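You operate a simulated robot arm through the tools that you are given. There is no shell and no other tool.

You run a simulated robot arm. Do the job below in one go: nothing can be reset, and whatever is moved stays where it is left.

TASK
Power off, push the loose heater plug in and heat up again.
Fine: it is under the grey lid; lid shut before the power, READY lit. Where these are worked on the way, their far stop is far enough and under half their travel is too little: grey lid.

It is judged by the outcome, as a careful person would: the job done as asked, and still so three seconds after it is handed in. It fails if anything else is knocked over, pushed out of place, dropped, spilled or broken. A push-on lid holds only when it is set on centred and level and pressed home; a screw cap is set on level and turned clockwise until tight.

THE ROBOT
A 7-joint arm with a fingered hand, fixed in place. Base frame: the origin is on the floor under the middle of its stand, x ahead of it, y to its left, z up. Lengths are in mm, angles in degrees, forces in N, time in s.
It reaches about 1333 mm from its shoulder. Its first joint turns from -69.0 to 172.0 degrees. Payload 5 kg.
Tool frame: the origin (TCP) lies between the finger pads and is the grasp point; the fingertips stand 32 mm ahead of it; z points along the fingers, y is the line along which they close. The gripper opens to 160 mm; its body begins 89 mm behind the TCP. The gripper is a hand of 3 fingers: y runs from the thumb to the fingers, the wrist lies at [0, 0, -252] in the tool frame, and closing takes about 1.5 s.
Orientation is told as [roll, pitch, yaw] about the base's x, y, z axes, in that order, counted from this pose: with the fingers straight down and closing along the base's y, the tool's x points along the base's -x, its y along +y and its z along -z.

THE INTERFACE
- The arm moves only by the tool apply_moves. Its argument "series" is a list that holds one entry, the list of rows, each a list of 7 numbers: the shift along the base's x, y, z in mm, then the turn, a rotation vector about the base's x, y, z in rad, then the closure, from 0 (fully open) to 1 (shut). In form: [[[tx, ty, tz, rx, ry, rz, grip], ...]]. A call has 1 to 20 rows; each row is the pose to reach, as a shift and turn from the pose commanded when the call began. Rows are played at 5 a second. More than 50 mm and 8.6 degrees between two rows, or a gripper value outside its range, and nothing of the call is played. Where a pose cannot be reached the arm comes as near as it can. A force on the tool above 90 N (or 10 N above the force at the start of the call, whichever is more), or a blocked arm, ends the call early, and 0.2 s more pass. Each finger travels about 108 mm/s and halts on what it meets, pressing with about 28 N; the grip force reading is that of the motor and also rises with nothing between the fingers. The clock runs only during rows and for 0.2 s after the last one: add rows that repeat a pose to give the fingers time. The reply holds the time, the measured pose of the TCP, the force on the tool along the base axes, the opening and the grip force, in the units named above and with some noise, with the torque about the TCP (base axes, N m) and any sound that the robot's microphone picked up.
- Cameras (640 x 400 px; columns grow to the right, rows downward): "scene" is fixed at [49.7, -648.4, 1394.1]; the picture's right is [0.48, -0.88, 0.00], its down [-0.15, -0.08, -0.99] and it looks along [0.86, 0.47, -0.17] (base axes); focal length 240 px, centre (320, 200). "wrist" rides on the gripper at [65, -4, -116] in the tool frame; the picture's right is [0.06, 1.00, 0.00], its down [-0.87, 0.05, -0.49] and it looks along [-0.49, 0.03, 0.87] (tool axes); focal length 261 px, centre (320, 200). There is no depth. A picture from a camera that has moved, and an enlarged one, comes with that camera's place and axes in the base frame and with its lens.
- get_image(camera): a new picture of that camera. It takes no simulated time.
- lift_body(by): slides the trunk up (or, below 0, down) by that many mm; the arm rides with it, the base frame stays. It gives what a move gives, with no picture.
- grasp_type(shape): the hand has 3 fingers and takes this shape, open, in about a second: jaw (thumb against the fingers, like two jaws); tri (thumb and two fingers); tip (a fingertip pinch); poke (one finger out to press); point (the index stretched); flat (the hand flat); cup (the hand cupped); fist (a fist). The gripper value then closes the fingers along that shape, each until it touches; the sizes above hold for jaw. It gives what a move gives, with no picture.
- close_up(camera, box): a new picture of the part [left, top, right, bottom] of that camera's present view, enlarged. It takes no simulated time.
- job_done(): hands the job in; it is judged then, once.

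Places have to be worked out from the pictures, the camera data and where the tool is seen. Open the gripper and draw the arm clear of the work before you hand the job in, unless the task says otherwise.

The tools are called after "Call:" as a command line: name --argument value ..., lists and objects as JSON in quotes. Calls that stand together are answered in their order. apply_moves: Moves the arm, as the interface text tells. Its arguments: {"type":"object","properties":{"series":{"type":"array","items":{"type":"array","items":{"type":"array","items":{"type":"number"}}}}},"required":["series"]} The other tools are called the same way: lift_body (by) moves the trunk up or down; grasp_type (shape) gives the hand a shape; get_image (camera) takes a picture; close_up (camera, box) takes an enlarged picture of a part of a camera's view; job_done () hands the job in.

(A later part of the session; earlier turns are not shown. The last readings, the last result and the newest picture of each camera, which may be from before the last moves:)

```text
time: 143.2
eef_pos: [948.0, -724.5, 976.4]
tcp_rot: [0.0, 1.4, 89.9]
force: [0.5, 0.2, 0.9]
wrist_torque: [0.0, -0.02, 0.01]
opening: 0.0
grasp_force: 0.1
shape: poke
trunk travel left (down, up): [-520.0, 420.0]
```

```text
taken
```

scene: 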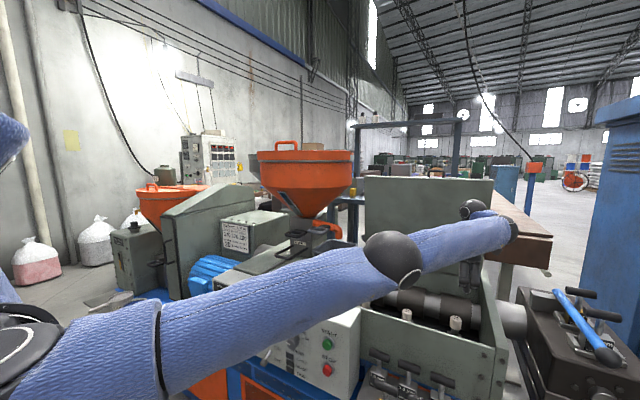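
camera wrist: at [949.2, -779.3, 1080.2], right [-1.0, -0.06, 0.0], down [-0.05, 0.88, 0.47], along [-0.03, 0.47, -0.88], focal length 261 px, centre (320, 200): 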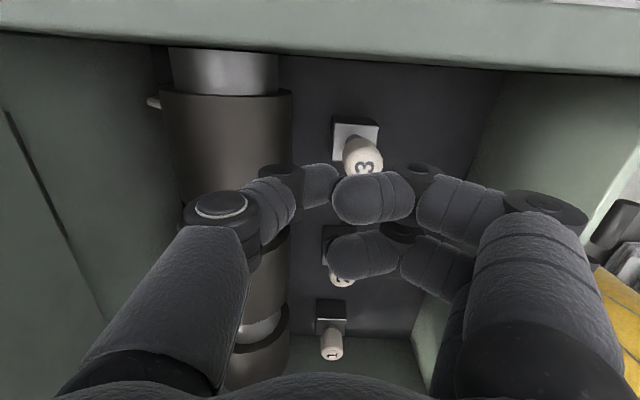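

The arm has room now and clears the panel and rack. Moving over plug 3 and down to just above contact.

Call:
apply_moves --series '[[[-10, 6, -15, 0, 0, 0, 0], [-20, 12, -30, 0, 0, 0, 0], [-30, 17, -45, 0, 0, 0, 0], [-37, 21.5, -58, 0, 0, 0, 0], [-37, 21.5, -71, 0, 0, 0, 0], [-37, 21.5, -71, 0, 0, 0, 0]]]'

Call:
get_image --camera "wrist"

Call:
close_up --camera "scene" --box '[400, 220, 520, 350]'

```text
time: 144.6
eef_pos: [947.0, -722.5, 909.1]
tcp_rot: [0.3, 1.4, 90.1]
force: [0.0, -0.6, -0.2]
wrist_torque: [0.02, 0.01, -0.01]
opening: 0.1
grasp_force: 0.1
shape: poke
out of reach, approached as far as the arm can: row 1, 2, 3, 4, 5, 6
trunk travel left (down, up): [-520.0, 420.0]
```

```text
taken
camera wrist: at [951.0, -786.2, 1026.0], right [-1.0, -0.06, 0.01], down [-0.05, 0.88, 0.47], along [-0.03, 0.47, -0.88], focal length 261 px, centre (320, 200)
```

wrist: 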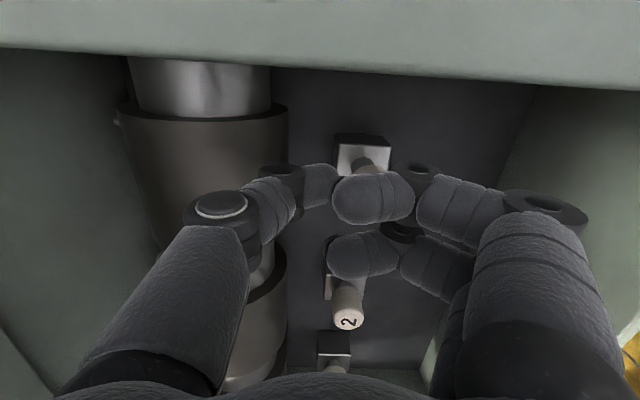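

```text
3.08 times, centred on (460, 285) of scene
camera zoom: at [49.7, -648.4, 1394.1], right [0.48, -0.88, 0.0], down [-0.15, -0.08, -0.99], along [0.86, 0.47, -0.17], focal length 740 px, centre (-111, -62)
```

zoom: 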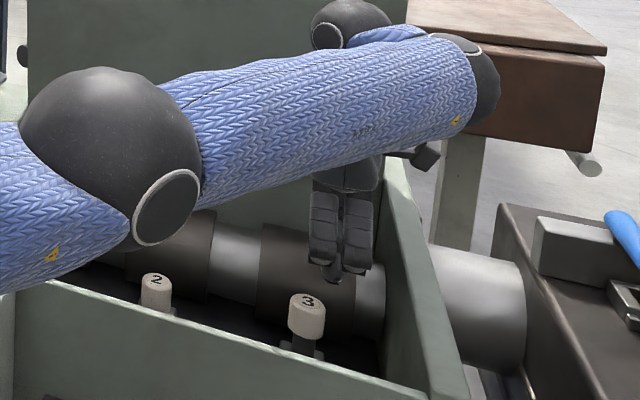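

The wrist is folded awkwardly past the plug, left over from the stretched-out lid push. I'll go straight up, retract toward the home posture to reset the arm, and come in again.

Call:
apply_moves --series '[[[0, 0, 40, 0, 0, 0, 0], [0, 0, 80, 0, 0, 0, 0], [0, 0, 120, 0, 0, 0, 0], [0, 5, 160, 0, 0, 0, 0], [0, 10, 200, 0, 0, 0, 0], [-20, 20, 240, 0, 0, 0, 0], [-50, 40, 270, 0, 0, 0, 0], [-85, 65, 290, 0, 0, 0, 0], [-120, 90, 300, 0, 0, 0, 0], [-155, 120, 305, 0, 0, 0, 0], [-190, 150, 310, 0, 0, 0, 0], [-225, 180, 310, 0, 0, 0, 0], [-260, 210, 310, 0, 0, 0, 0], [-295, 235, 310, 0, 0, 0, 0], [-325, 250, 310, 0, 0, 0, 0], [-325, 250, 310, 0, 0, 0, 0]]]'

Call:
get_image --camera "scene"

```text
time: 148.0
eef_pos: [959.2, -704.6, 1214.0]
tcp_rot: [0.1, 1.4, 90.1]
force: [-0.2, -0.3, 0.5]
wrist_torque: [0.03, 0.0, 0.0]
opening: 0.0
grasp_force: 0.0
shape: poke
out of reach, approached as far as the arm can: row 2, 3, 4, 5, 6, 7, 8, 9, 10, 11, 12, 13, 14, 15, 16
trunk travel left (down, up): [-520.0, 420.0]
```

```text
taken
```

scene: 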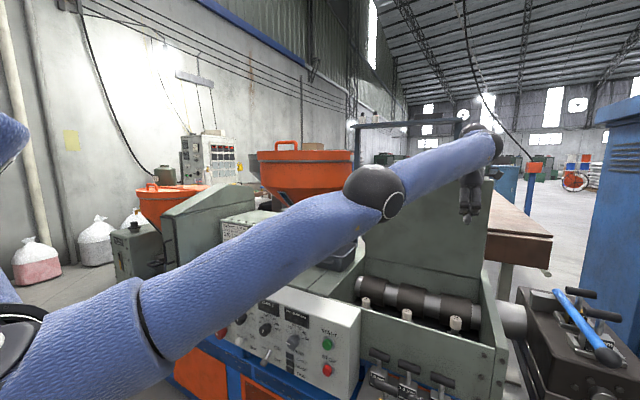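

Holding this exact orientation blocks the retreat, so I'll let the hand pitch forward again (as during the lid lift) while retracting.

Call:
apply_moves --series '[[[-10, 5, 15, 0, -0.1, 0, 0], [-20, 10, 30, 0, -0.2, 0, 0], [-40, 20, 40, 0, -0.3, 0, 0], [-65, 30, 50, 0, -0.4, 0, 0], [-95, 40, 55, 0, -0.5, 0, 0], [-130, 50, 60, 0, -0.6, 0, 0], [-165, 60, 60, 0, -0.7, 0, 0], [-200, 75, 60, 0, -0.8, 0, 0], [-235, 90, 60, 0, -0.8, 0, 0], [-270, 105, 60, 0, -0.8, 0, 0], [-300, 120, 60, 0, -0.8, 0, 0], [-300, 120, 60, 0, -0.8, 0, 0]]]'

Call:
get_image --camera "scene"

```text
time: 150.6
eef_pos: [960.6, -694.1, 1279.5]
tcp_rot: [-45.8, 0.9, 88.7]
force: [-0.6, -1.3, -0.2]
wrist_torque: [0.01, 0.01, 0.04]
opening: 0.0
grasp_force: 0.0
shape: poke
out of reach, approached as far as the arm can: row 1, 2, 3, 4, 5, 6, 7, 8, 9, 10, 11, 12
trunk travel left (down, up): [-520.0, 420.0]
```

```text
taken
```

scene: 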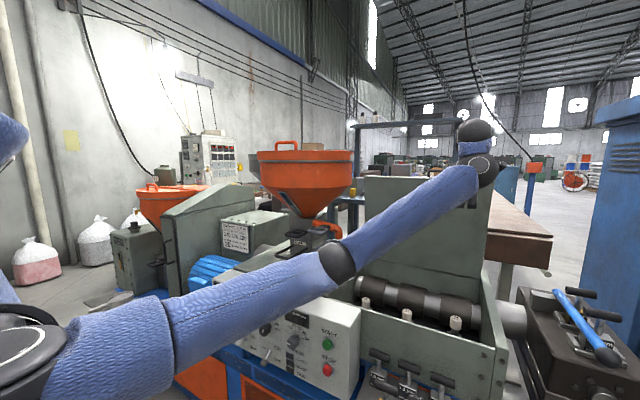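

The arm is fully straight (a singular pose), which is why it won't shorten. I'll raise the trunk to get into free space above everything, then force the elbow to bend by asking for a hand angle the wrist alone can't make.

Call:
lift_body --by 400

Call:
apply_moves --series '[[[0, 0, 0, 0, 0.14, 0, 0], [0, 0, 0, 0, 0.28, 0, 0], [0, 0, 0, 0, 0.42, 0, 0], [0, 0, 0, 0, 0.56, 0, 0], [0, 0, 0, 0, 0.7, 0, 0], [0, 0, 0, 0, 0.84, 0, 0], [-20, 0, 0, 0, 0.98, 0, 0], [-40, 0, 0, 0, 1.12, 0, 0], [-60, 0, 0, 0, 1.26, 0, 0], [-80, 0, 0, 0, 1.4, 0, 0], [-120, 0, 0, 0, 1.5, 0, 0], [-160, 0, 0, 0, 1.5, 0, 0], [-200, 0, 0, 0, 1.5, 0, 0]]]'

Call:
get_image --camera "scene"

```text
time: 154.4
eef_pos: [962.6, -693.9, 1679.8]
tcp_rot: [-45.8, 1.0, 88.9]
force: [0.3, 0.4, 0.5]
wrist_torque: [0.02, -0.02, -0.01]
opening: 0.0
grasp_force: 0.2
shape: poke
trunk travel left (down, up): [-920.0, 20.0]
```

```text
time: 157.2
eef_pos: [957.4, -690.8, 1677.8]
tcp_rot: [-1.8, 1.5, 89.8]
force: [0.1, 0.4, -0.4]
wrist_torque: [0.01, 0.0, 0.0]
opening: 0.0
grasp_force: 0.0
shape: poke
out of reach, approached as far as the arm can: row 1, 2, 3, 6, 7, 8, 9, 10, 11, 12, 13
trunk travel left (down, up): [-920.0, 20.0]
```

```text
taken
```

scene: 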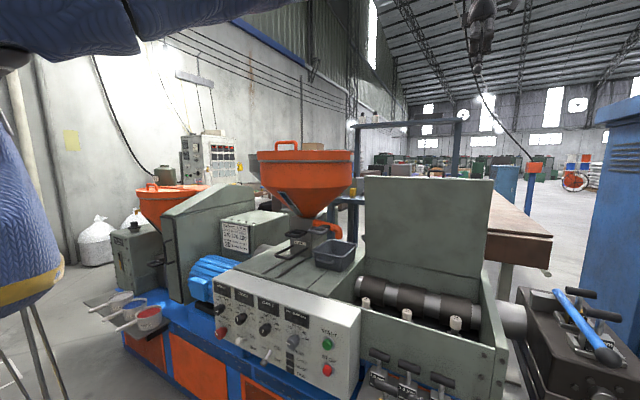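

I now suspect the last wrist joint is at its limit with the hand yawed 90° in this posture. Up here in free space I'll turn the yaw back toward 0 and then try to retract.

Call:
apply_moves --series '[[[0, 0, 0, 0, 0, -0.14, 0], [0, 0, 0, 0, 0, -0.28, 0], [0, 0, 0, 0, 0, -0.42, 0], [0, 0, 0, 0, 0, -0.56, 0], [0, 0, 0, 0, 0, -0.7, 0], [0, 0, 0, 0, 0, -0.84, 0], [-20, 0, 0, 0, 0, -0.98, 0], [-50, 0, 0, 0, 0, -1.12, 0], [-85, 0, 0, 0, 0, -1.26, 0], [-120, 0, 0, 0, 0, -1.4, 0], [-160, 0, 0, 0, 0, -1.5, 0], [-200, 0, 0, 0, 0, -1.57, 0], [-240, 0, 0, 0, 0, -1.57, 0], [-280, 0, 0, 0, 0, -1.57, 0]]]'

Call:
get_image --camera "scene"

```text
time: 160.2
eef_pos: [892.9, -782.4, 1695.6]
tcp_rot: [-1.9, 1.5, -0.1]
force: [-0.9, 0.3, 0.9]
wrist_torque: [-0.06, -0.06, 0.0]
opening: 0.0
grasp_force: 0.0
shape: poke
out of reach, approached as far as the arm can: row 7, 8, 9, 10, 11, 12, 13, 14
trunk travel left (down, up): [-920.0, 20.0]
```

```text
taken
```

scene: 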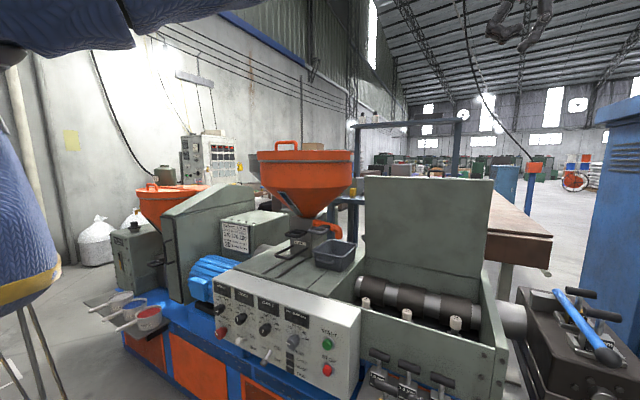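

The wrist has ended up in a flipped, contorted configuration from the long reach. I'll straighten it by pointing the hand forward along the forearm, here in free space, and then re-bend it from there.

Call:
apply_moves --series '[[[-3, 6, -4, -0.041, -0.126, -0.041, 0], [-7, 13, -8, -0.082, -0.252, -0.082, 0], [-11, 20, -12, -0.123, -0.379, -0.123, 0], [-14, 27, -15, -0.164, -0.505, -0.164, 0], [-18, 33, -19, -0.205, -0.631, -0.205, 0], [-21, 40, -23, -0.246, -0.757, -0.246, 0], [-25, 47, -27, -0.287, -0.884, -0.287, 0], [-29, 53, -31, -0.328, -1.01, -0.328, 0], [-32, 60, -35, -0.369, -1.136, -0.369, 0], [-36, 67, -38, -0.41, -1.262, -0.41, 0], [-39, 73, -42, -0.451, -1.389, -0.451, 0], [-43, 80, -46, -0.492, -1.515, -0.492, 0], [-43, 80, -46, -0.492, -1.515, -0.492, 0]]]'

Call:
get_image --camera "scene"

Call:
get_image --camera "wrist"

```text
time: 163.0
eef_pos: [852.6, -701.2, 1649.6]
tcp_rot: [0.7, -88.3, -38.5]
force: [0.7, 0.4, -0.6]
wrist_torque: [-0.03, -0.03, -0.04]
opening: 0.1
grasp_force: 0.0
shape: poke
out of reach, approached as far as the arm can: row 1, 2, 3, 4, 5
trunk travel left (down, up): [-920.0, 20.0]
```

```text
taken
```

scene: 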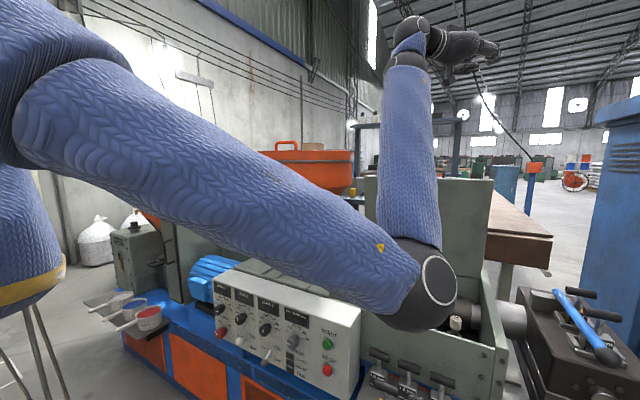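

```text
taken
camera wrist: at [758.2, -633.9, 1587.4], right [0.61, 0.79, -0.06], down [-0.34, 0.33, 0.88], along [0.72, -0.52, 0.47], focal length 261 px, centre (320, 200)
```

wrist: 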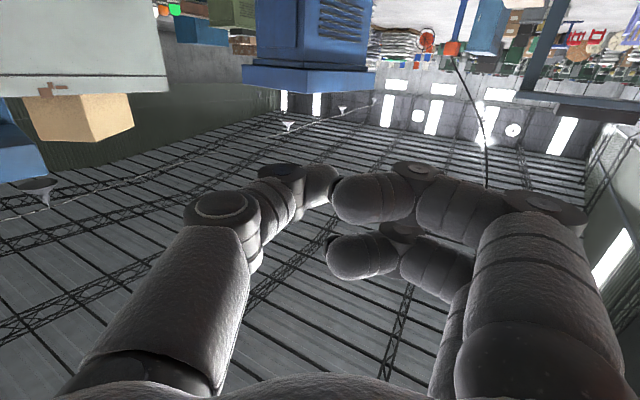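

The arm has gone into an elbow-down posture, which can't point the hand down into the box. I'll sweep the hand left in free space into the left-pointing pose I used for POWER, which should swing the elbow back out to the right.

Call:
apply_moves --series '[[[-13.3, 42.2, 1, 0, 0, 0.0877, 0], [-26.5, 84.3, 2, 0, 0, 0.1755, 0], [-39.8, 126.5, 3, 0, 0, 0.263, 0], [-53, 168.6, 4, 0, 0, 0.351, 0], [-66.3, 210.8, 5, 0, 0, 0.4385, 0], [-79.6, 252.9, 6, 0, 0, 0.526, 0], [-92.8, 295.1, 7, 0, 0, 0.614, 0], [-106.1, 337.3, 8, 0, 0, 0.702, 0], [-119.4, 379.4, 9, 0, 0, 0.7895, 0], [-132.6, 421.6, 10, 0, 0, 0.877, 0], [-145.9, 463.7, 11, 0, 0, 0.965, 0], [-159.2, 505.9, 12, 0, 0, 1.0525, 0], [-172.4, 548, 13, 0, 0, 1.14, 0], [-185.7, 590.2, 14, 0, 0, 1.228, 0], [-198.9, 632.4, 15, 0, 0, 1.316, 0], [-212.2, 674.5, 16, 0, 0, 1.4035, 0], [-225.5, 716.7, 17, 0, 0, 1.491, 0], [-238.7, 758.8, 18, 0, 0, 1.579, 0], [-252, 801, 20, 0, 0, 1.667, 0]]]'

Call:
get_image --camera "scene"

```text
time: 167.0
eef_pos: [587.6, 135.4, 1655.2]
tcp_rot: [-9.2, -89.2, 65.4]
force: [-0.2, 0.9, -0.2]
wrist_torque: [0.0, -0.01, -0.11]
opening: 0.0
grasp_force: 0.1
shape: poke
out of reach, approached as far as the arm can: row 13, 14, 15, 16, 17, 18, 19
trunk travel left (down, up): [-920.0, 20.0]
```

```text
taken
```

scene: 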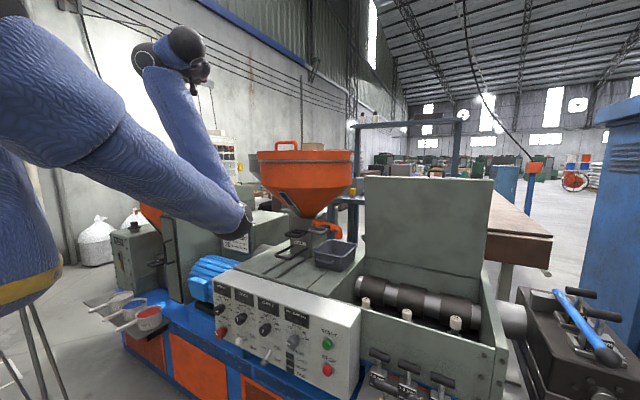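

The arm is now elbow-down and folded freely. I'll bring the wrist close to the shoulder with the hand pointing forward, then rotate it down there, which should force the elbow back up into the home posture.

Call:
apply_moves --series '[[[11, -38, 9, 0, 0, -0.098, 0], [22, -77, 19, 0, 0, -0.196, 0], [34, -115, 28, 0, 0, -0.294, 0], [45, -154, 38, 0, 0, -0.392, 0], [56, -192, 47, 0, 0, -0.49, 0], [67, -231, 57, 0, 0, -0.589, 0], [78, -270, 66, 0, 0, -0.687, 0], [90, -308, 76, 0, 0, -0.785, 0], [101, -347, 85, 0, 0, -0.883, 0], [112, -385, 95, 0, 0, -0.981, 0], [112, -385, 95, 0, 0, -0.981, 0]]]'

Call:
get_image --camera "scene"

```text
time: 169.4
eef_pos: [697.7, -252.6, 1754.3]
tcp_rot: [-0.2, -88.6, 1.6]
force: [-0.2, 1.7, 0.6]
wrist_torque: [-0.01, 0.03, -0.03]
opening: 0.0
grasp_force: 0.0
shape: poke
out of reach, approached as far as the arm can: row 1, 3, 4, 5, 6
trunk travel left (down, up): [-920.0, 20.0]
```

```text
taken
```

scene: 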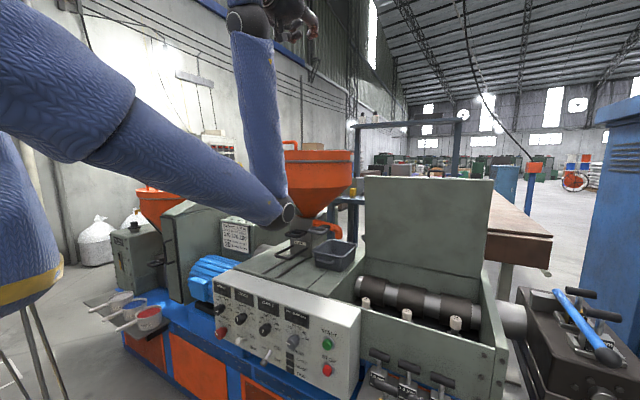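

Reached. Now I'll rotate the hand from forward to straight down about the wrist.

Call:
apply_moves --series '[[[-2, 0, -31, 0, 0.122, 0, 0], [-7.5, 0, -61, 0, 0.244, 0, 0], [-17, 0, -90, 0, 0.367, 0, 0], [-29.5, 0, -118, 0, 0.489, 0, 0], [-45.6, 0, -144.5, 0, 0.611, 0, 0], [-65, 0, -168.6, 0, 0.733, 0, 0], [-87, 0, -190, 0, 0.855, 0, 0], [-111, 0, -209, 0, 0.977, 0, 0], [-137.6, 0, -224.5, 0, 1.1, 0, 0], [-166, 0, -237, 0, 1.222, 0, 0], [-195, 0, -245.5, 0, 1.344, 0, 0], [-225.7, 0, -250.6, 0, 1.466, 0, 0], [-252, 0, -252, 0, 1.546, 0, 0], [-252, 0, -252, 0, 1.546, 0, 0]]]'

Call:
get_image --camera "scene"

```text
time: 172.6
eef_pos: [456.2, -321.7, 1015.5]
tcp_rot: [-3.0, -11.8, 1.5]
force: [-2.1, 0.9, 2.1]
wrist_torque: [-0.04, -0.08, 0.01]
opening: 0.0
grasp_force: 0.0
shape: poke
out of reach, approached as far as the arm can: row 2, 3, 4, 5, 6, 7, 8, 9, 10, 11, 12, 13, 14
trunk travel left (down, up): [-920.0, 20.0]
stopped in row 14: the arm was blocked; the commanded pose is now the measured one
```

```text
taken
```

scene: 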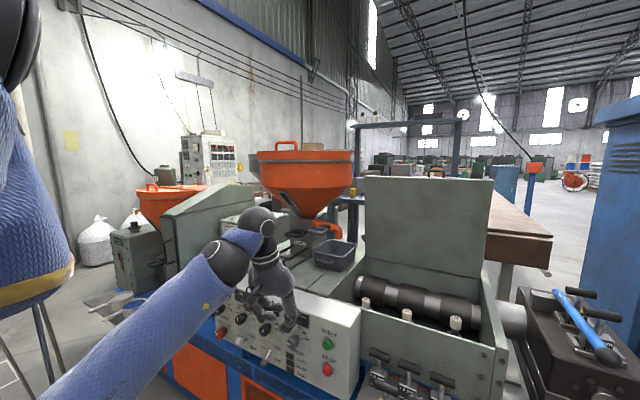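

The arm swung down still elbow-low and stopped against itself; nothing on the machine was touched. I'll reverse out to the forward-pointing pose up high.

Call:
apply_moves --series '[[[10, 5, 35, 0, -0.08, 0, 0], [20, 10, 70, 0, -0.16, 0, 0], [30, 15, 110, 0, -0.25, 0, 0], [42, 20, 150, 0, -0.34, 0, 0], [55, 25, 190, 0, -0.43, 0, 0], [68, 30, 230, 0, -0.52, 0, 0], [82, 35, 270, 0, -0.61, 0, 0], [96, 40, 310, 0, -0.7, 0, 0], [110, 45, 350, 0, -0.79, 0, 0], [125, 50, 390, 0, -0.88, 0, 0], [140, 55, 430, 0, -0.97, 0, 0], [155, 60, 470, 0, -1.06, 0, 0], [170, 63, 510, 0, -1.15, 0, 0], [185, 66, 550, 0, -1.24, 0, 0], [200, 68, 590, 0, -1.3, 0, 0], [215, 69, 630, 0, -1.35, 0, 0], [230, 69, 670, 0, -1.37, 0, 0], [244, 69, 705, 0, -1.37, 0, 0], [244, 69, 739, 0, -1.37, 0, 0]]]'

Call:
get_image --camera "scene"

```text
time: 176.6
eef_pos: [678.9, -248.1, 1748.0]
tcp_rot: [-73.8, -88.3, 71.2]
force: [-0.7, 0.7, 0.2]
wrist_torque: [0.0, -0.04, -0.01]
opening: 0.0
grasp_force: 0.0
shape: poke
out of reach, approached as far as the arm can: row 1, 2, 3, 4, 5, 6, 7, 8, 9, 10, 11, 12, 13, 14, 15, 16, 17, 18
trunk travel left (down, up): [-920.0, 20.0]
```

```text
taken
```

scene: 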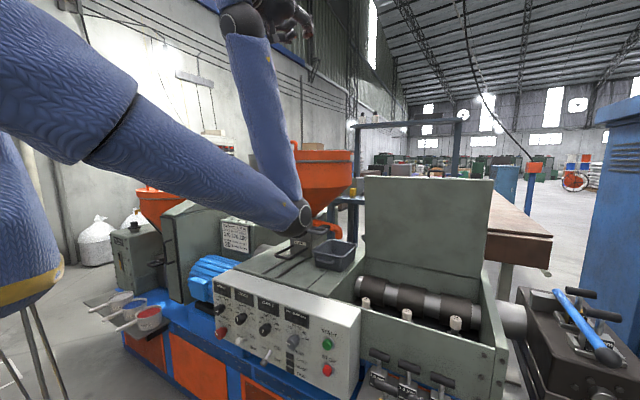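

Back at the forward-pointing pose, elbow low. Now I'll roll the hand -90° about its axis, the orientation in which the elbow previously lay to the right.

Call:
apply_moves --series '[[[0, 0, 0, -0.131, 0, 0, 0], [0, 0, 0, -0.262, 0, 0, 0], [0, 0, 0, -0.393, 0, 0, 0], [0, 0, 0, -0.524, 0, 0, 0], [0, 0, 0, -0.655, 0, 0, 0], [0, 0, 0, -0.786, 0, 0, 0], [0, 0, 0, -0.917, 0, 0, 0], [0, 0, 0, -1.048, 0, 0, 0], [0, 0, 0, -1.179, 0, 0, 0], [0, 0, 0, -1.31, 0, 0, 0], [0, 0, 0, -1.441, 0, 0, 0], [0, 0, 0, -1.571, 0, 0, 0], [0, 0, 0, -1.571, 0, 0, 0]]]'

Call:
get_image --camera "scene"

```text
time: 179.4
eef_pos: [681.2, -247.9, 1748.3]
tcp_rot: [-92.4, -9.6, 89.4]
force: [-0.1, -0.2, -0.6]
wrist_torque: [-0.03, 0.0, -0.04]
opening: 0.0
grasp_force: 0.2
shape: poke
out of reach, approached as far as the arm can: row 11, 12, 13
trunk travel left (down, up): [-920.0, 20.0]
```

```text
taken
```

scene: 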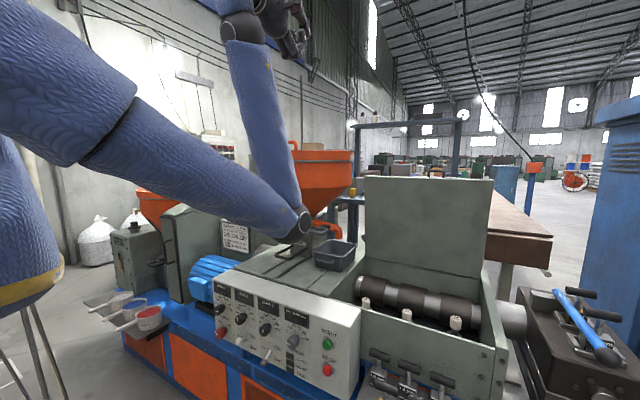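

The roll alone doesn't swing the elbow. But the elbow-low posture can also reach the plug with the hand sloping down at 45°, and in this roll the poking thumb then points straight down. I'll move the hand right and forward at height first.

Call:
apply_moves --series '[[[14, -30, 0, 0, 0, -0.055, 0], [28, -60, 0, 0, 0, -0.11, 0], [42, -90, 0, 0, 0, -0.165, 0], [56, -120, 0, 0, 0, -0.22, 0], [70, -150, 0, 0, 0, -0.275, 0], [84, -180, 0, 0, 0, -0.33, 0], [98, -210, 0, 0, 0, -0.385, 0], [112, -240, 0, 0, 0, -0.44, 0], [126, -270, 0, 0, 0, -0.495, 0], [140, -300, 0, 0, 0, -0.55, 0], [155, -327, 0, 0, 0, -0.605, 0], [169, -352, 0, 0, 0, -0.65, 0], [169, -352, 0, 0, 0, -0.65, 0]]]'

Call:
get_image --camera "scene"

```text
time: 182.2
eef_pos: [851.7, -600.4, 1746.8]
tcp_rot: [-92.4, -9.5, 52.2]
force: [-0.6, 0.6, -0.1]
wrist_torque: [-0.02, -0.05, 0.0]
opening: 0.0
grasp_force: 0.1
shape: poke
trunk travel left (down, up): [-920.0, 20.0]
```

```text
taken
```

scene: 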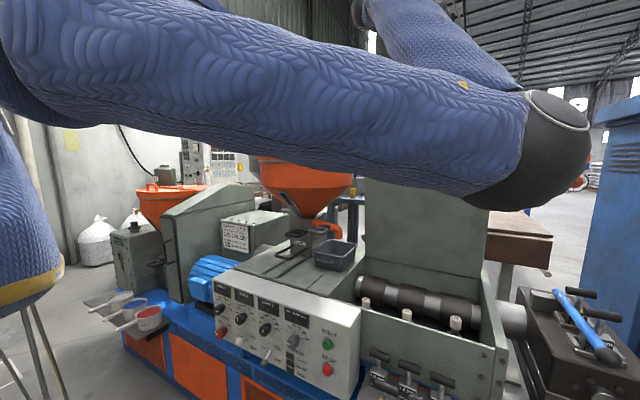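

Now the elbow has swung out to the right, which is the good posture. I'll pitch the hand down to about 60° below level while lowering it a bit, still in free space.

Call:
apply_moves --series '[[[1, -4, -15, 0.071, 0.092, 0, 0], [2, -9, -30, 0.142, 0.184, 0, 0], [3, -13, -46, 0.213, 0.276, 0, 0], [4, -18, -62, 0.284, 0.368, 0, 0], [5, -22, -78, 0.355, 0.46, 0, 0], [6, -27, -95, 0.426, 0.551, 0, 0], [7, -31, -112, 0.497, 0.643, 0, 0], [8, -36, -130, 0.568, 0.735, 0, 0], [8, -40, -147, 0.639, 0.827, 0, 0], [8, -40, -147, 0.639, 0.827, 0, 0]]]'

Call:
get_image --camera "scene"

Call:
get_image --camera "wrist"

```text
time: 184.4
eef_pos: [856.7, -643.8, 1610.4]
tcp_rot: [-48.9, -6.9, 45.6]
force: [0.0, -0.2, 0.3]
wrist_torque: [0.01, -0.03, 0.0]
opening: 0.3
grasp_force: 0.1
shape: poke
out of reach, approached as far as the arm can: row 6, 7, 8, 9, 10
trunk travel left (down, up): [-920.0, 20.0]
```

```text
taken
```

scene: 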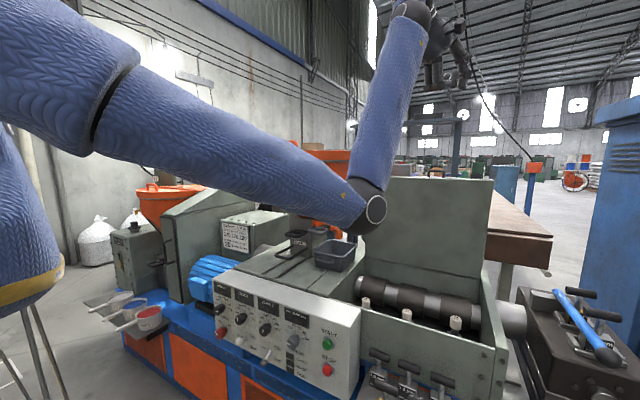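

```text
taken
camera wrist: at [745.0, -639.8, 1681.5], right [-0.45, 0.48, -0.75], down [0.29, 0.88, 0.39], along [0.84, -0.04, -0.53], focal length 261 px, centre (320, 200)
```

wrist: 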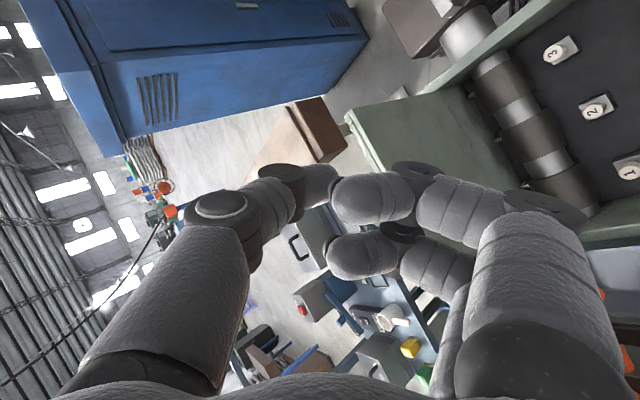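

Pitching the hand down let the elbow drop again, so I'll reverse that last motion to get the elbow-right state back and, from there, go to the pose I used to start the lid lift (which was a good branch).

Call:
apply_moves --series '[[[0, 5, 16, -0.055, -0.071, 0, 0], [-1, 11, 33, -0.11, -0.143, 0, 0], [-2, 16, 50, -0.166, -0.215, 0, 0], [-3, 21, 67, -0.221, -0.286, 0, 0], [-3, 27, 85, -0.276, -0.358, 0, 0], [-4, 32, 102, -0.331, -0.429, 0, 0], [-4, 38, 119, -0.386, -0.5, 0, 0], [-5, 43, 136, -0.46, -0.596, 0, 0], [-5, 43, 136, -0.46, -0.596, 0, 0]]]'

Call:
get_image --camera "scene"

```text
time: 186.4
eef_pos: [851.2, -601.4, 1745.2]
tcp_rot: [-92.3, -9.6, 52.1]
force: [0.4, -0.5, -1.0]
wrist_torque: [0.02, -0.01, -0.04]
opening: 0.0
grasp_force: 0.0
shape: poke
trunk travel left (down, up): [-920.0, 20.0]
```

```text
taken
```

scene: 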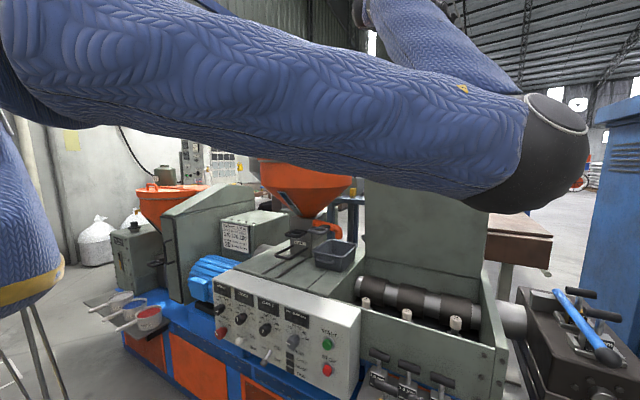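

The elbow is back on the right, so the posture is repeatable. Now I'll move to the (trunk-relative) pose from which the lid lift began, with fingers level-forward.

Call:
apply_moves --series '[[[-19, 5.5, -39, -0.0066, 0.0347, 0.0654, 0], [-38, 11, -78, -0.0132, 0.0693, 0.1308, 0], [-57, 16.5, -117, -0.0198, 0.104, 0.1962, 0], [-76, 22, -156, -0.0264, 0.1386, 0.2616, 0], [-95.5, 27.5, -195.5, -0.033, 0.1733, 0.327, 0], [-115, 33, -235, -0.0396, 0.2079, 0.3924, 0], [-134, 38.5, -274, -0.0462, 0.2426, 0.4578, 0], [-153, 44, -313, -0.0528, 0.2772, 0.5232, 0], [-172, 49.5, -352, -0.0594, 0.3119, 0.5886, 0], [-191, 55, -391, -0.066, 0.3465, 0.654, 0], [-191, 55, -391, -0.066, 0.3465, 0.654, 0]]]'

Call:
get_image --camera "scene"

```text
time: 188.8
eef_pos: [660.7, -546.8, 1354.8]
tcp_rot: [-75.1, 0.5, 88.6]
force: [0.3, -0.2, -0.3]
wrist_torque: [-0.02, 0.01, 0.0]
opening: 0.0
grasp_force: 0.1
shape: poke
trunk travel left (down, up): [-920.0, 20.0]
```

```text
taken
```

scene: 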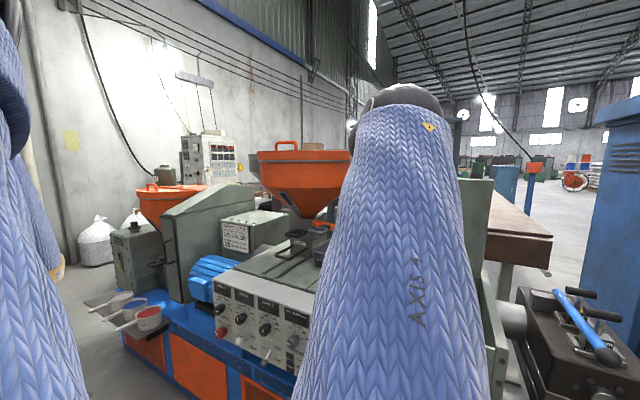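

That pose was reached exactly. Now I'll reverse the earlier pitch-forward motion to bring the hand straight down, watching the elbow.

Call:
apply_moves --series '[[[4, 0, 21, 0, 0.13, 0, 0], [8, 0, 43, 0, 0.26, 0, 0], [12, 0, 64, 0, 0.39, 0, 0], [16, 0, 86, 0, 0.52, 0, 0], [20, 0, 107, 0, 0.65, 0, 0], [20, 0, 107, 0, 0.65, 0, 0]]]'

Call:
get_image --camera "scene"

```text
time: 190.2
eef_pos: [677.8, -542.1, 1465.0]
tcp_rot: [-37.9, 1.4, 89.3]
force: [0.3, 1.0, -0.3]
wrist_torque: [-0.05, -0.03, -0.04]
opening: 0.0
grasp_force: 0.0
shape: poke
trunk travel left (down, up): [-920.0, 20.0]
```

```text
taken
```

scene: 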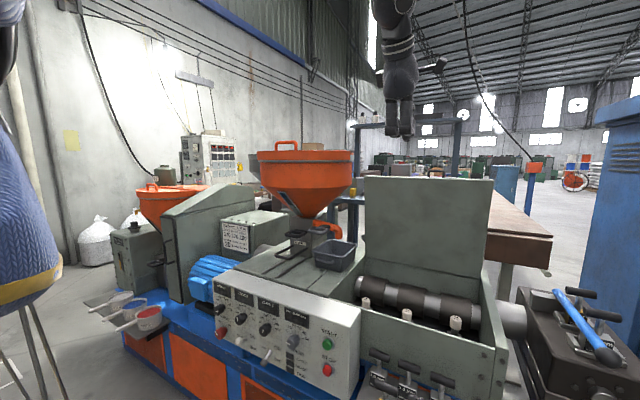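

The forearm is out of the frame above, so the elbow is up again: the good branch is restored. Continuing to straight down.

Call:
apply_moves --series '[[[4, 0, 10, 0, 0.13, 0, 0], [8, 0, 20, 0, 0.26, 0, 0], [12, 0, 30, 0, 0.39, 0, 0], [16, 0, 40, 0, 0.52, 0, 0], [20, 0, 50, 0, 0.65, 0, 0], [20, 0, 50, 0, 0.65, 0, 0]]]'

Call:
get_image --camera "scene"

```text
time: 191.6
eef_pos: [700.7, -549.2, 1514.0]
tcp_rot: [-0.7, 1.1, 90.0]
force: [0.7, -0.8, 0.0]
wrist_torque: [0.03, 0.0, 0.0]
opening: 0.0
grasp_force: 0.1
shape: poke
trunk travel left (down, up): [-920.0, 20.0]
```

```text
taken
```

scene: 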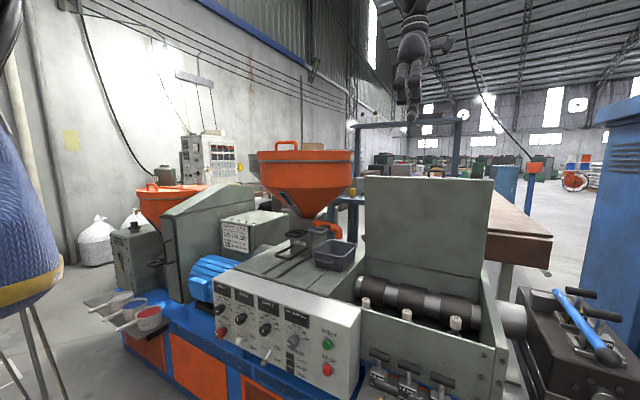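

Hand down, elbow up, as wanted. I'll lower the trunk 380 mm so the plug is comfortably within reach.

Call:
lift_body --by -380

Call:
apply_moves --series '[[[30, -22, 0, 0, 0, 0, 0], [60, -44, 0, 0, 0, 0, 0], [90, -66, -10, 0, 0, 0, 0], [120, -88, -20, 0, 0, 0, 0], [150, -110, -40, 0, 0, 0, 0], [180, -132, -65, 0, 0, 0, 0], [205, -150, -95, 0, 0, 0, 0], [210, -154, -130, 0, 0, 0, 0], [210, -154, -130, 0, 0, 0, 0]]]'

Call:
get_image --camera "wrist"

Call:
get_image --camera "scene"

```text
time: 195.2
eef_pos: [700.4, -546.3, 1133.3]
tcp_rot: [-0.7, 1.4, 90.1]
force: [0.4, 0.6, 0.4]
wrist_torque: [-0.04, 0.03, -0.02]
opening: 0.0
grasp_force: 0.0
shape: poke
trunk travel left (down, up): [-540.0, 400.0]
```

```text
time: 197.2
eef_pos: [909.9, -701.8, 1000.4]
tcp_rot: [-0.8, 1.4, 90.1]
force: [0.6, 0.1, -0.4]
wrist_torque: [0.02, 0.04, 0.0]
opening: 0.1
grasp_force: 0.1
shape: poke
trunk travel left (down, up): [-540.0, 400.0]
```

```text
taken
camera wrist: at [912.9, -765.5, 1117.6], right [-1.0, -0.06, -0.01], down [-0.06, 0.88, 0.47], along [-0.02, 0.47, -0.88], focal length 261 px, centre (320, 200)
```

wrist: 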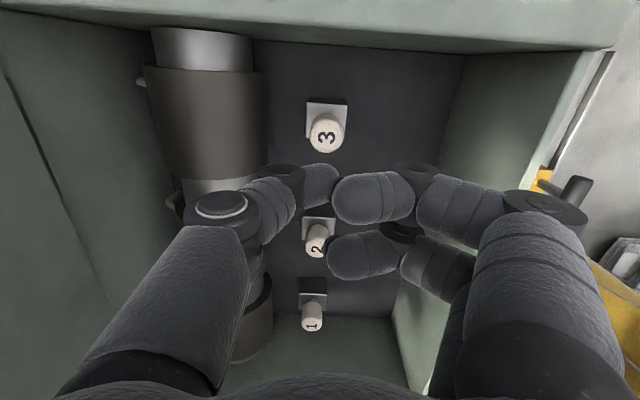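

```text
taken
```

scene: 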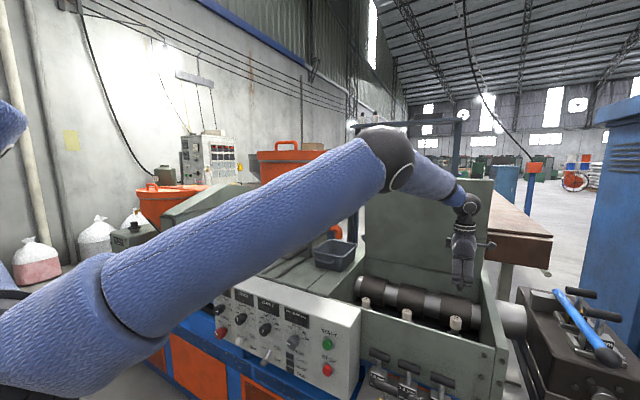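

I'm directly above plug 3 at (910, -702, 1000) with full reach. Close-up check of the thumb tip against the plug before pressing.

Call:
close_up --camera "scene" --box '[410, 180, 530, 350]'

Call:
apply_moves --series '[[[0, 0, -30, 0, 0, 0, 0], [0, 0, -60, 0, 0, 0, 0], [0, 0, -85, 0, 0, 0, 0], [0, 0, -95, 0, 0, 0, 0], [0, 0, -95, 0, 0, 0, 0]]]'

Call:
close_up --camera "scene" --box '[410, 220, 530, 350]'

```text
2.35 times, centred on (470, 265) of scene
camera zoom: at [49.7, -648.4, 1394.1], right [0.48, -0.88, 0.0], down [-0.15, -0.08, -0.99], along [0.86, 0.47, -0.17], focal length 566 px, centre (-33, 47)
```

zoom: 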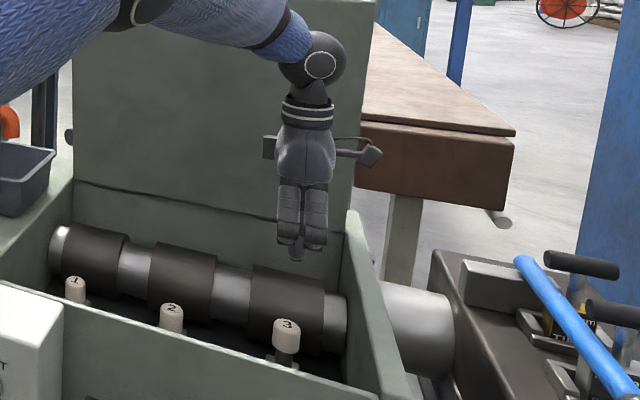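

```text
time: 198.4
eef_pos: [909.5, -701.5, 908.1]
tcp_rot: [-0.6, 1.3, 90.1]
force: [-0.3, 0.4, -1.2]
wrist_torque: [0.01, 0.02, 0.0]
opening: 0.0
grasp_force: 0.1
shape: poke
trunk travel left (down, up): [-540.0, 400.0]
```

```text
3.08 times, centred on (470, 285) of scene
camera zoom: at [49.7, -648.4, 1394.1], right [0.48, -0.88, 0.0], down [-0.15, -0.08, -0.99], along [0.86, 0.47, -0.17], focal length 740 px, centre (-142, -62)
```

zoom: 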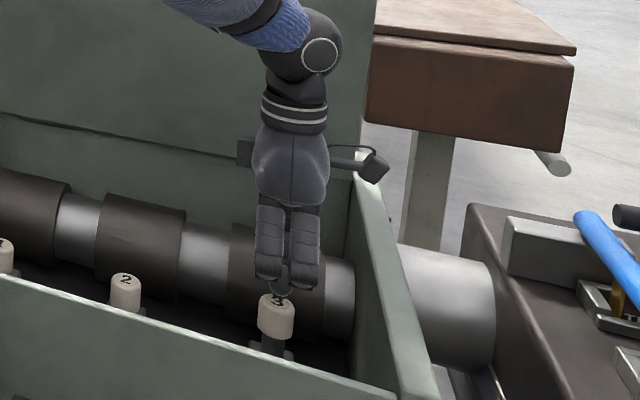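

The thumb tip is right above the plug's "3" face. Pressing down in small steps to seat it (about 25 mm after contact).

Call:
apply_moves --series '[[[0, 0, -6, 0, 0, 0, 0], [0, 0, -12, 0, 0, 0, 0], [0, 0, -17, 0, 0, 0, 0], [0, 0, -21, 0, 0, 0, 0], [0, 0, -25, 0, 0, 0, 0], [0, 0, -29, 0, 0, 0, 0], [0, 0, -33, 0, 0, 0, 0], [0, 0, -37, 0, 0, 0, 0], [0, 0, -40, 0, 0, 0, 0]]]'

Call:
close_up --camera "scene" --box '[410, 220, 530, 350]'

Call:
get_image --camera "wrist"

```text
time: 200.4
eef_pos: [911.4, -700.5, 875.4]
tcp_rot: [-1.1, 1.6, 90.1]
force: [14.7, -9.7, 40.9]
wrist_torque: [-0.29, -0.24, 0.05]
opening: 0.3
grasp_force: 0.0
shape: poke
trunk travel left (down, up): [-540.0, 400.0]
```

```text
3.08 times, centred on (470, 285) of scene
camera zoom: at [49.7, -648.4, 1394.1], right [0.48, -0.88, 0.0], down [-0.15, -0.08, -0.99], along [0.86, 0.47, -0.17], focal length 740 px, centre (-142, -62)
```

zoom: 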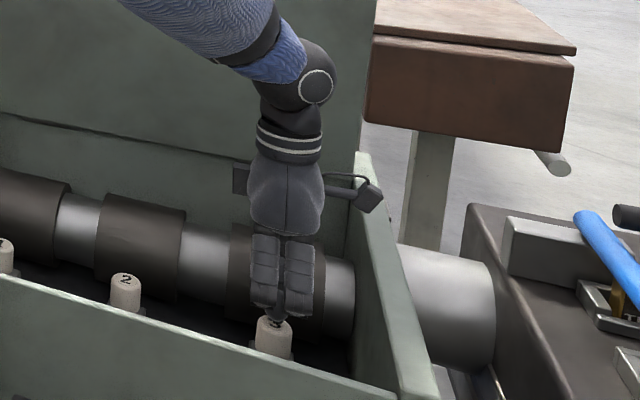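

```text
taken
camera wrist: at [914.2, -763.1, 991.8], right [-1.0, -0.06, -0.02], down [-0.07, 0.88, 0.47], along [-0.01, 0.47, -0.88], focal length 261 px, centre (320, 200)
```

wrist: 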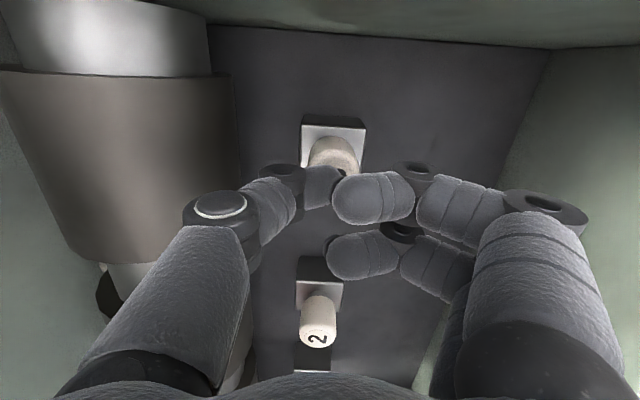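

Plug 3 has gone down about 21 mm and now resists with 41 N. I'll press a bit more to be sure it is fully home.

Call:
apply_moves --series '[[[0, 0, -3, 0, 0, 0, 0], [0, 0, -6, 0, 0, 0, 0], [0, 0, -9, 0, 0, 0, 0], [0, 0, -12, 0, 0, 0, 0], [0, 0, -12, 0, 0, 0, 0]]]'

Call:
close_up --camera "scene" --box '[410, 220, 530, 350]'

```text
time: 201.7
eef_pos: [909.7, -697.1, 863.0]
tcp_rot: [-0.9, 1.6, 90.2]
force: [8.6, 12.1, 56.3]
wrist_torque: [0.2, 0.47, -0.09]
opening: 0.0
grasp_force: 0.0
shape: poke
trunk travel left (down, up): [-540.0, 400.0]
```

```text
3.08 times, centred on (470, 285) of scene
camera zoom: at [49.7, -648.4, 1394.1], right [0.48, -0.88, 0.0], down [-0.15, -0.08, -0.99], along [0.86, 0.47, -0.17], focal length 740 px, centre (-142, -62)
```

zoom: 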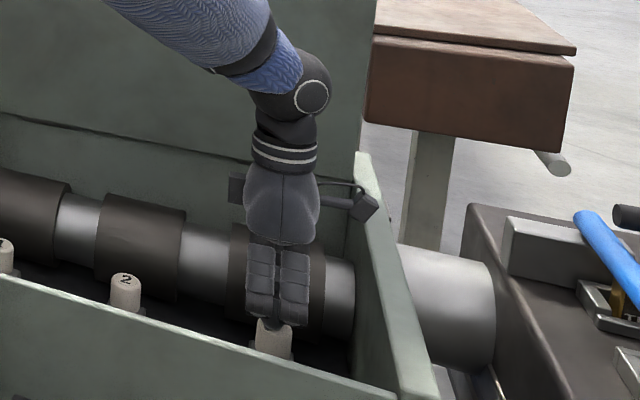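

The force is up to 56 N. I'll lift off and check how plug 3 now compares with plug 2.

Call:
apply_moves --series '[[[0, 0, 20, 0, 0, 0, 0], [0, 0, 50, 0, 0, 0, 0], [0, 0, 90, 0, 0, 0, 0], [0, 0, 130, 0, 0, 0, 0], [-30, 20, 165, 0, 0, 0, 0], [-60, 50, 200, 0, 0, 0, 0], [-60, 50, 200, 0, 0, 0, 0]]]'

Call:
close_up --camera "scene" --box '[340, 260, 510, 350]'

Call:
get_image --camera "wrist"

```text
refused: row 5 steps farther than a row can; nothing moved
```

```text
3.76 times, centred on (425, 305) of scene
camera zoom: at [49.7, -648.4, 1394.1], right [0.48, -0.88, 0.0], down [-0.15, -0.08, -0.99], along [0.86, 0.47, -0.17], focal length 905 px, centre (-75, -195)
```

zoom: 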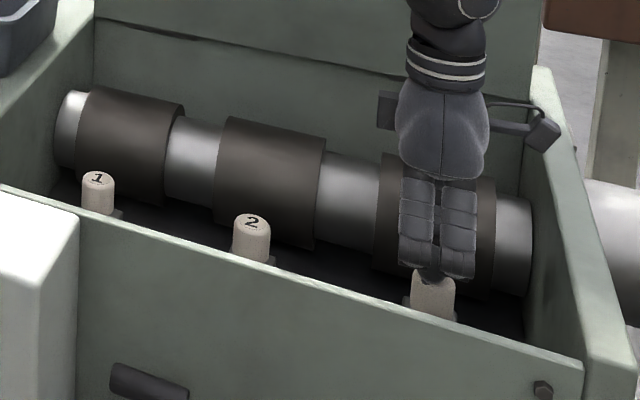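

```text
taken
camera wrist: at [912.5, -759.9, 981.0], right [-1.0, -0.07, -0.02], down [-0.07, 0.88, 0.47], along [-0.02, 0.47, -0.88], focal length 261 px, centre (320, 200)
```

wrist: 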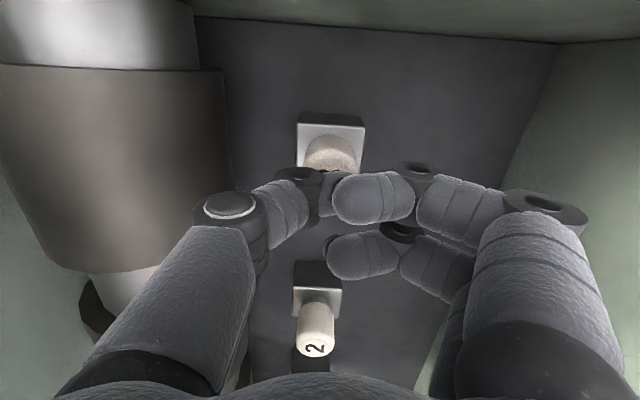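

That row step was too long. Lifting off with shorter steps.

Call:
apply_moves --series '[[[0, 0, 20, 0, 0, 0, 0], [0, 0, 50, 0, 0, 0, 0], [0, 0, 90, 0, 0, 0, 0], [0, 0, 130, 0, 0, 0, 0], [-15, 10, 165, 0, 0, 0, 0], [-40, 30, 195, 0, 0, 0, 0], [-65, 50, 215, 0, 0, 0, 0]]]'

Call:
close_up --camera "scene" --box '[340, 260, 510, 350]'

Call:
get_image --camera "wrist"

```text
time: 203.2
eef_pos: [844.9, -649.3, 1074.3]
tcp_rot: [-0.8, 1.4, 90.1]
force: [-0.6, -0.2, -0.6]
wrist_torque: [-0.04, -0.04, -0.03]
opening: 0.3
grasp_force: 0.0
shape: poke
trunk travel left (down, up): [-540.0, 400.0]
```

```text
3.76 times, centred on (425, 305) of scene
camera zoom: at [49.7, -648.4, 1394.1], right [0.48, -0.88, 0.0], down [-0.15, -0.08, -0.99], along [0.86, 0.47, -0.17], focal length 905 px, centre (-75, -195)
```

zoom: 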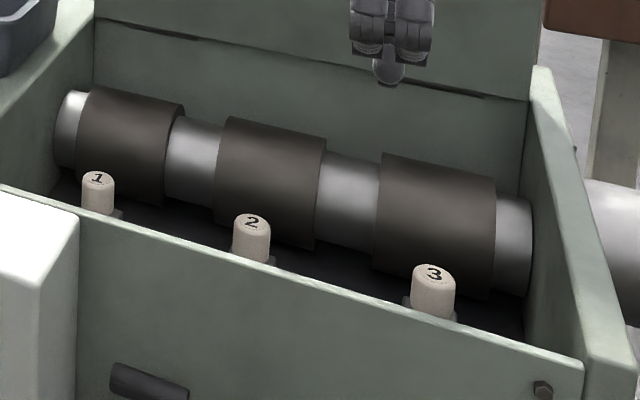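

```text
taken
camera wrist: at [848.0, -712.5, 1190.2], right [-1.0, -0.06, -0.01], down [-0.06, 0.88, 0.47], along [-0.02, 0.47, -0.88], focal length 261 px, centre (320, 200)
```

wrist: 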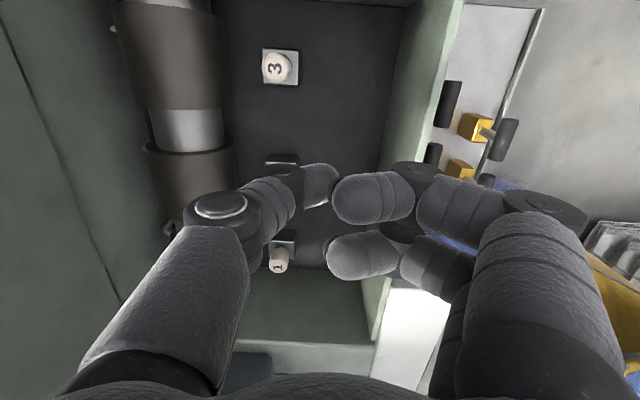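

Plug 3's top is now at z≈840, level with plug 2 (838), with no neck showing, so it is seated. Next is closing the lid: I'll open the hand to jaw, raise the trunk 180 mm, and go up and over to the lid's top edge, left of its handle, to straddle it.

Call:
grasp_type --shape "jaw"

Call:
lift_body --by 180

Call:
apply_moves --series '[[[0, 0, 40, 0, -0.03, 0, 0], [0, 15, 80, 0, -0.06, 0, 0], [0, 35, 120, 0, -0.1, 0, 0], [0, 65, 155, 0, -0.15, 0, 0], [5, 100, 185, 0, -0.2, 0, 0], [15, 140, 205, 0, -0.25, 0, 0], [30, 180, 215, 0, -0.3, 0, 0], [50, 215, 222, 0, -0.35, 0, 0], [75, 238, 226, 0, -0.42, 0, 0], [110, 239, 226, 0, -0.5, 0, 0], [110, 239, 226, 0, -0.52, 0, 0]]]'

Call:
get_image --camera "wrist"

Call:
get_image --camera "scene"

```text
time: 204.2
eef_pos: [846.5, -650.6, 1070.8]
tcp_rot: [-0.7, 1.4, 90.1]
force: [0.2, -0.7, -0.5]
wrist_torque: [0.02, -0.01, 0.02]
opening: 159.9
grasp_force: 0.0
shape: jaw
trunk travel left (down, up): [-540.0, 400.0]
```

```text
time: 206.2
eef_pos: [846.9, -650.1, 1251.5]
tcp_rot: [-0.6, 1.4, 90.1]
force: [-0.4, -0.1, -0.2]
wrist_torque: [-0.02, -0.01, -0.01]
opening: 160.0
grasp_force: 0.0
shape: jaw
trunk travel left (down, up): [-720.0, 220.0]
```

```text
time: 208.6
eef_pos: [955.6, -410.7, 1479.9]
tcp_rot: [-30.6, 1.3, 89.4]
force: [-0.7, 0.4, 1.5]
wrist_torque: [0.02, -0.04, -0.05]
opening: 159.9
grasp_force: 0.1
shape: jaw
trunk travel left (down, up): [-720.0, 220.0]
```

```text
taken
camera wrist: at [900.0, -474.8, 1582.9], right [-0.86, -0.06, -0.51], down [-0.29, 0.88, 0.38], along [0.42, 0.47, -0.78], focal length 261 px, centre (320, 200)
```

wrist: 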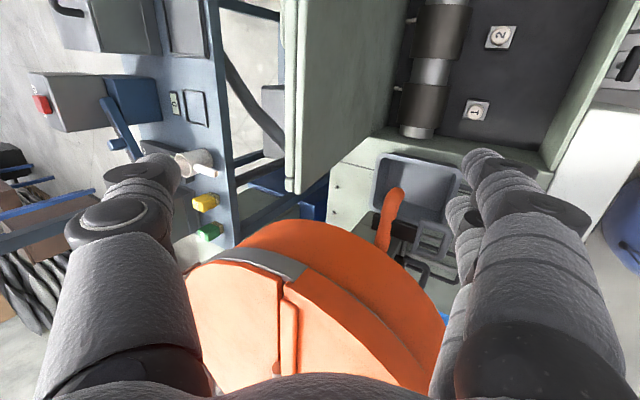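

```text
taken
```

scene: 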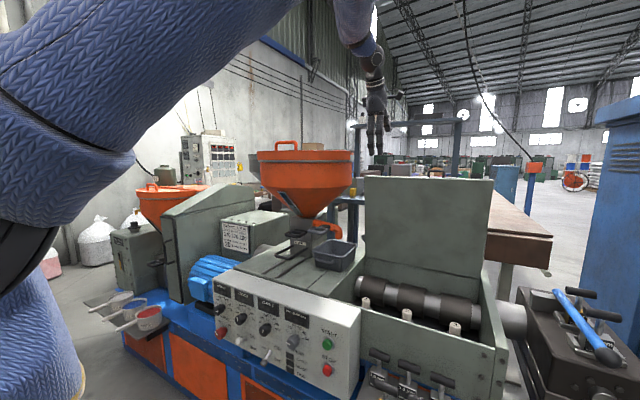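

Reached with the elbow up, and I can see the lid's left top corner at about (1095, -315, 1311), so the lid stands at ≈85°. I'll move over the edge so the thumb passes behind it and the fingers stay on the near side, then descend.

Call:
apply_moves --series '[[[33, 0, -8, 0, 0, 0, 0], [66, 0, -20, 0, 0, 0, 0], [99, 0, -40, 0, 0, 0, 0], [132, 0, -70, 0, 0, 0, 0], [132, 0, -105, 0, 0, 0, 0], [132, 0, -140, 0, 0, 0, 0], [132, 0, -170, 0, 0, 0, 0], [132, 0, -192, 0, 0, 0, 0], [132, 0, -192, 0, 0, 0, 0]]]'

Call:
get_image --camera "wrist"

Call:
get_image --camera "scene"

```text
time: 210.6
eef_pos: [1088.7, -410.9, 1285.4]
tcp_rot: [-30.5, 1.1, 89.4]
force: [0.3, 0.8, -0.4]
wrist_torque: [-0.01, -0.03, 0.01]
opening: 159.7
grasp_force: 0.2
shape: jaw
out of reach, approached as far as the arm can: row 3, 4, 5
trunk travel left (down, up): [-720.0, 220.0]
```

```text
taken
camera wrist: at [1032.7, -474.3, 1388.2], right [-0.86, -0.06, -0.51], down [-0.29, 0.88, 0.38], along [0.42, 0.47, -0.78], focal length 261 px, centre (320, 200)
```

wrist: 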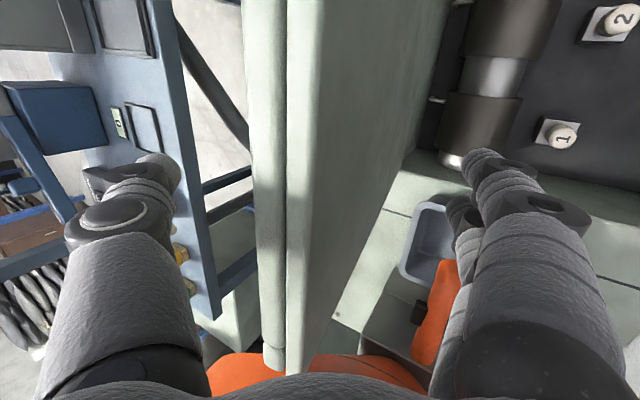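

```text
taken
```

scene: 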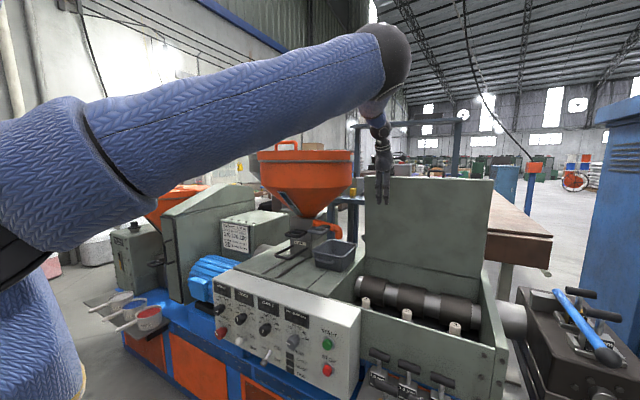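

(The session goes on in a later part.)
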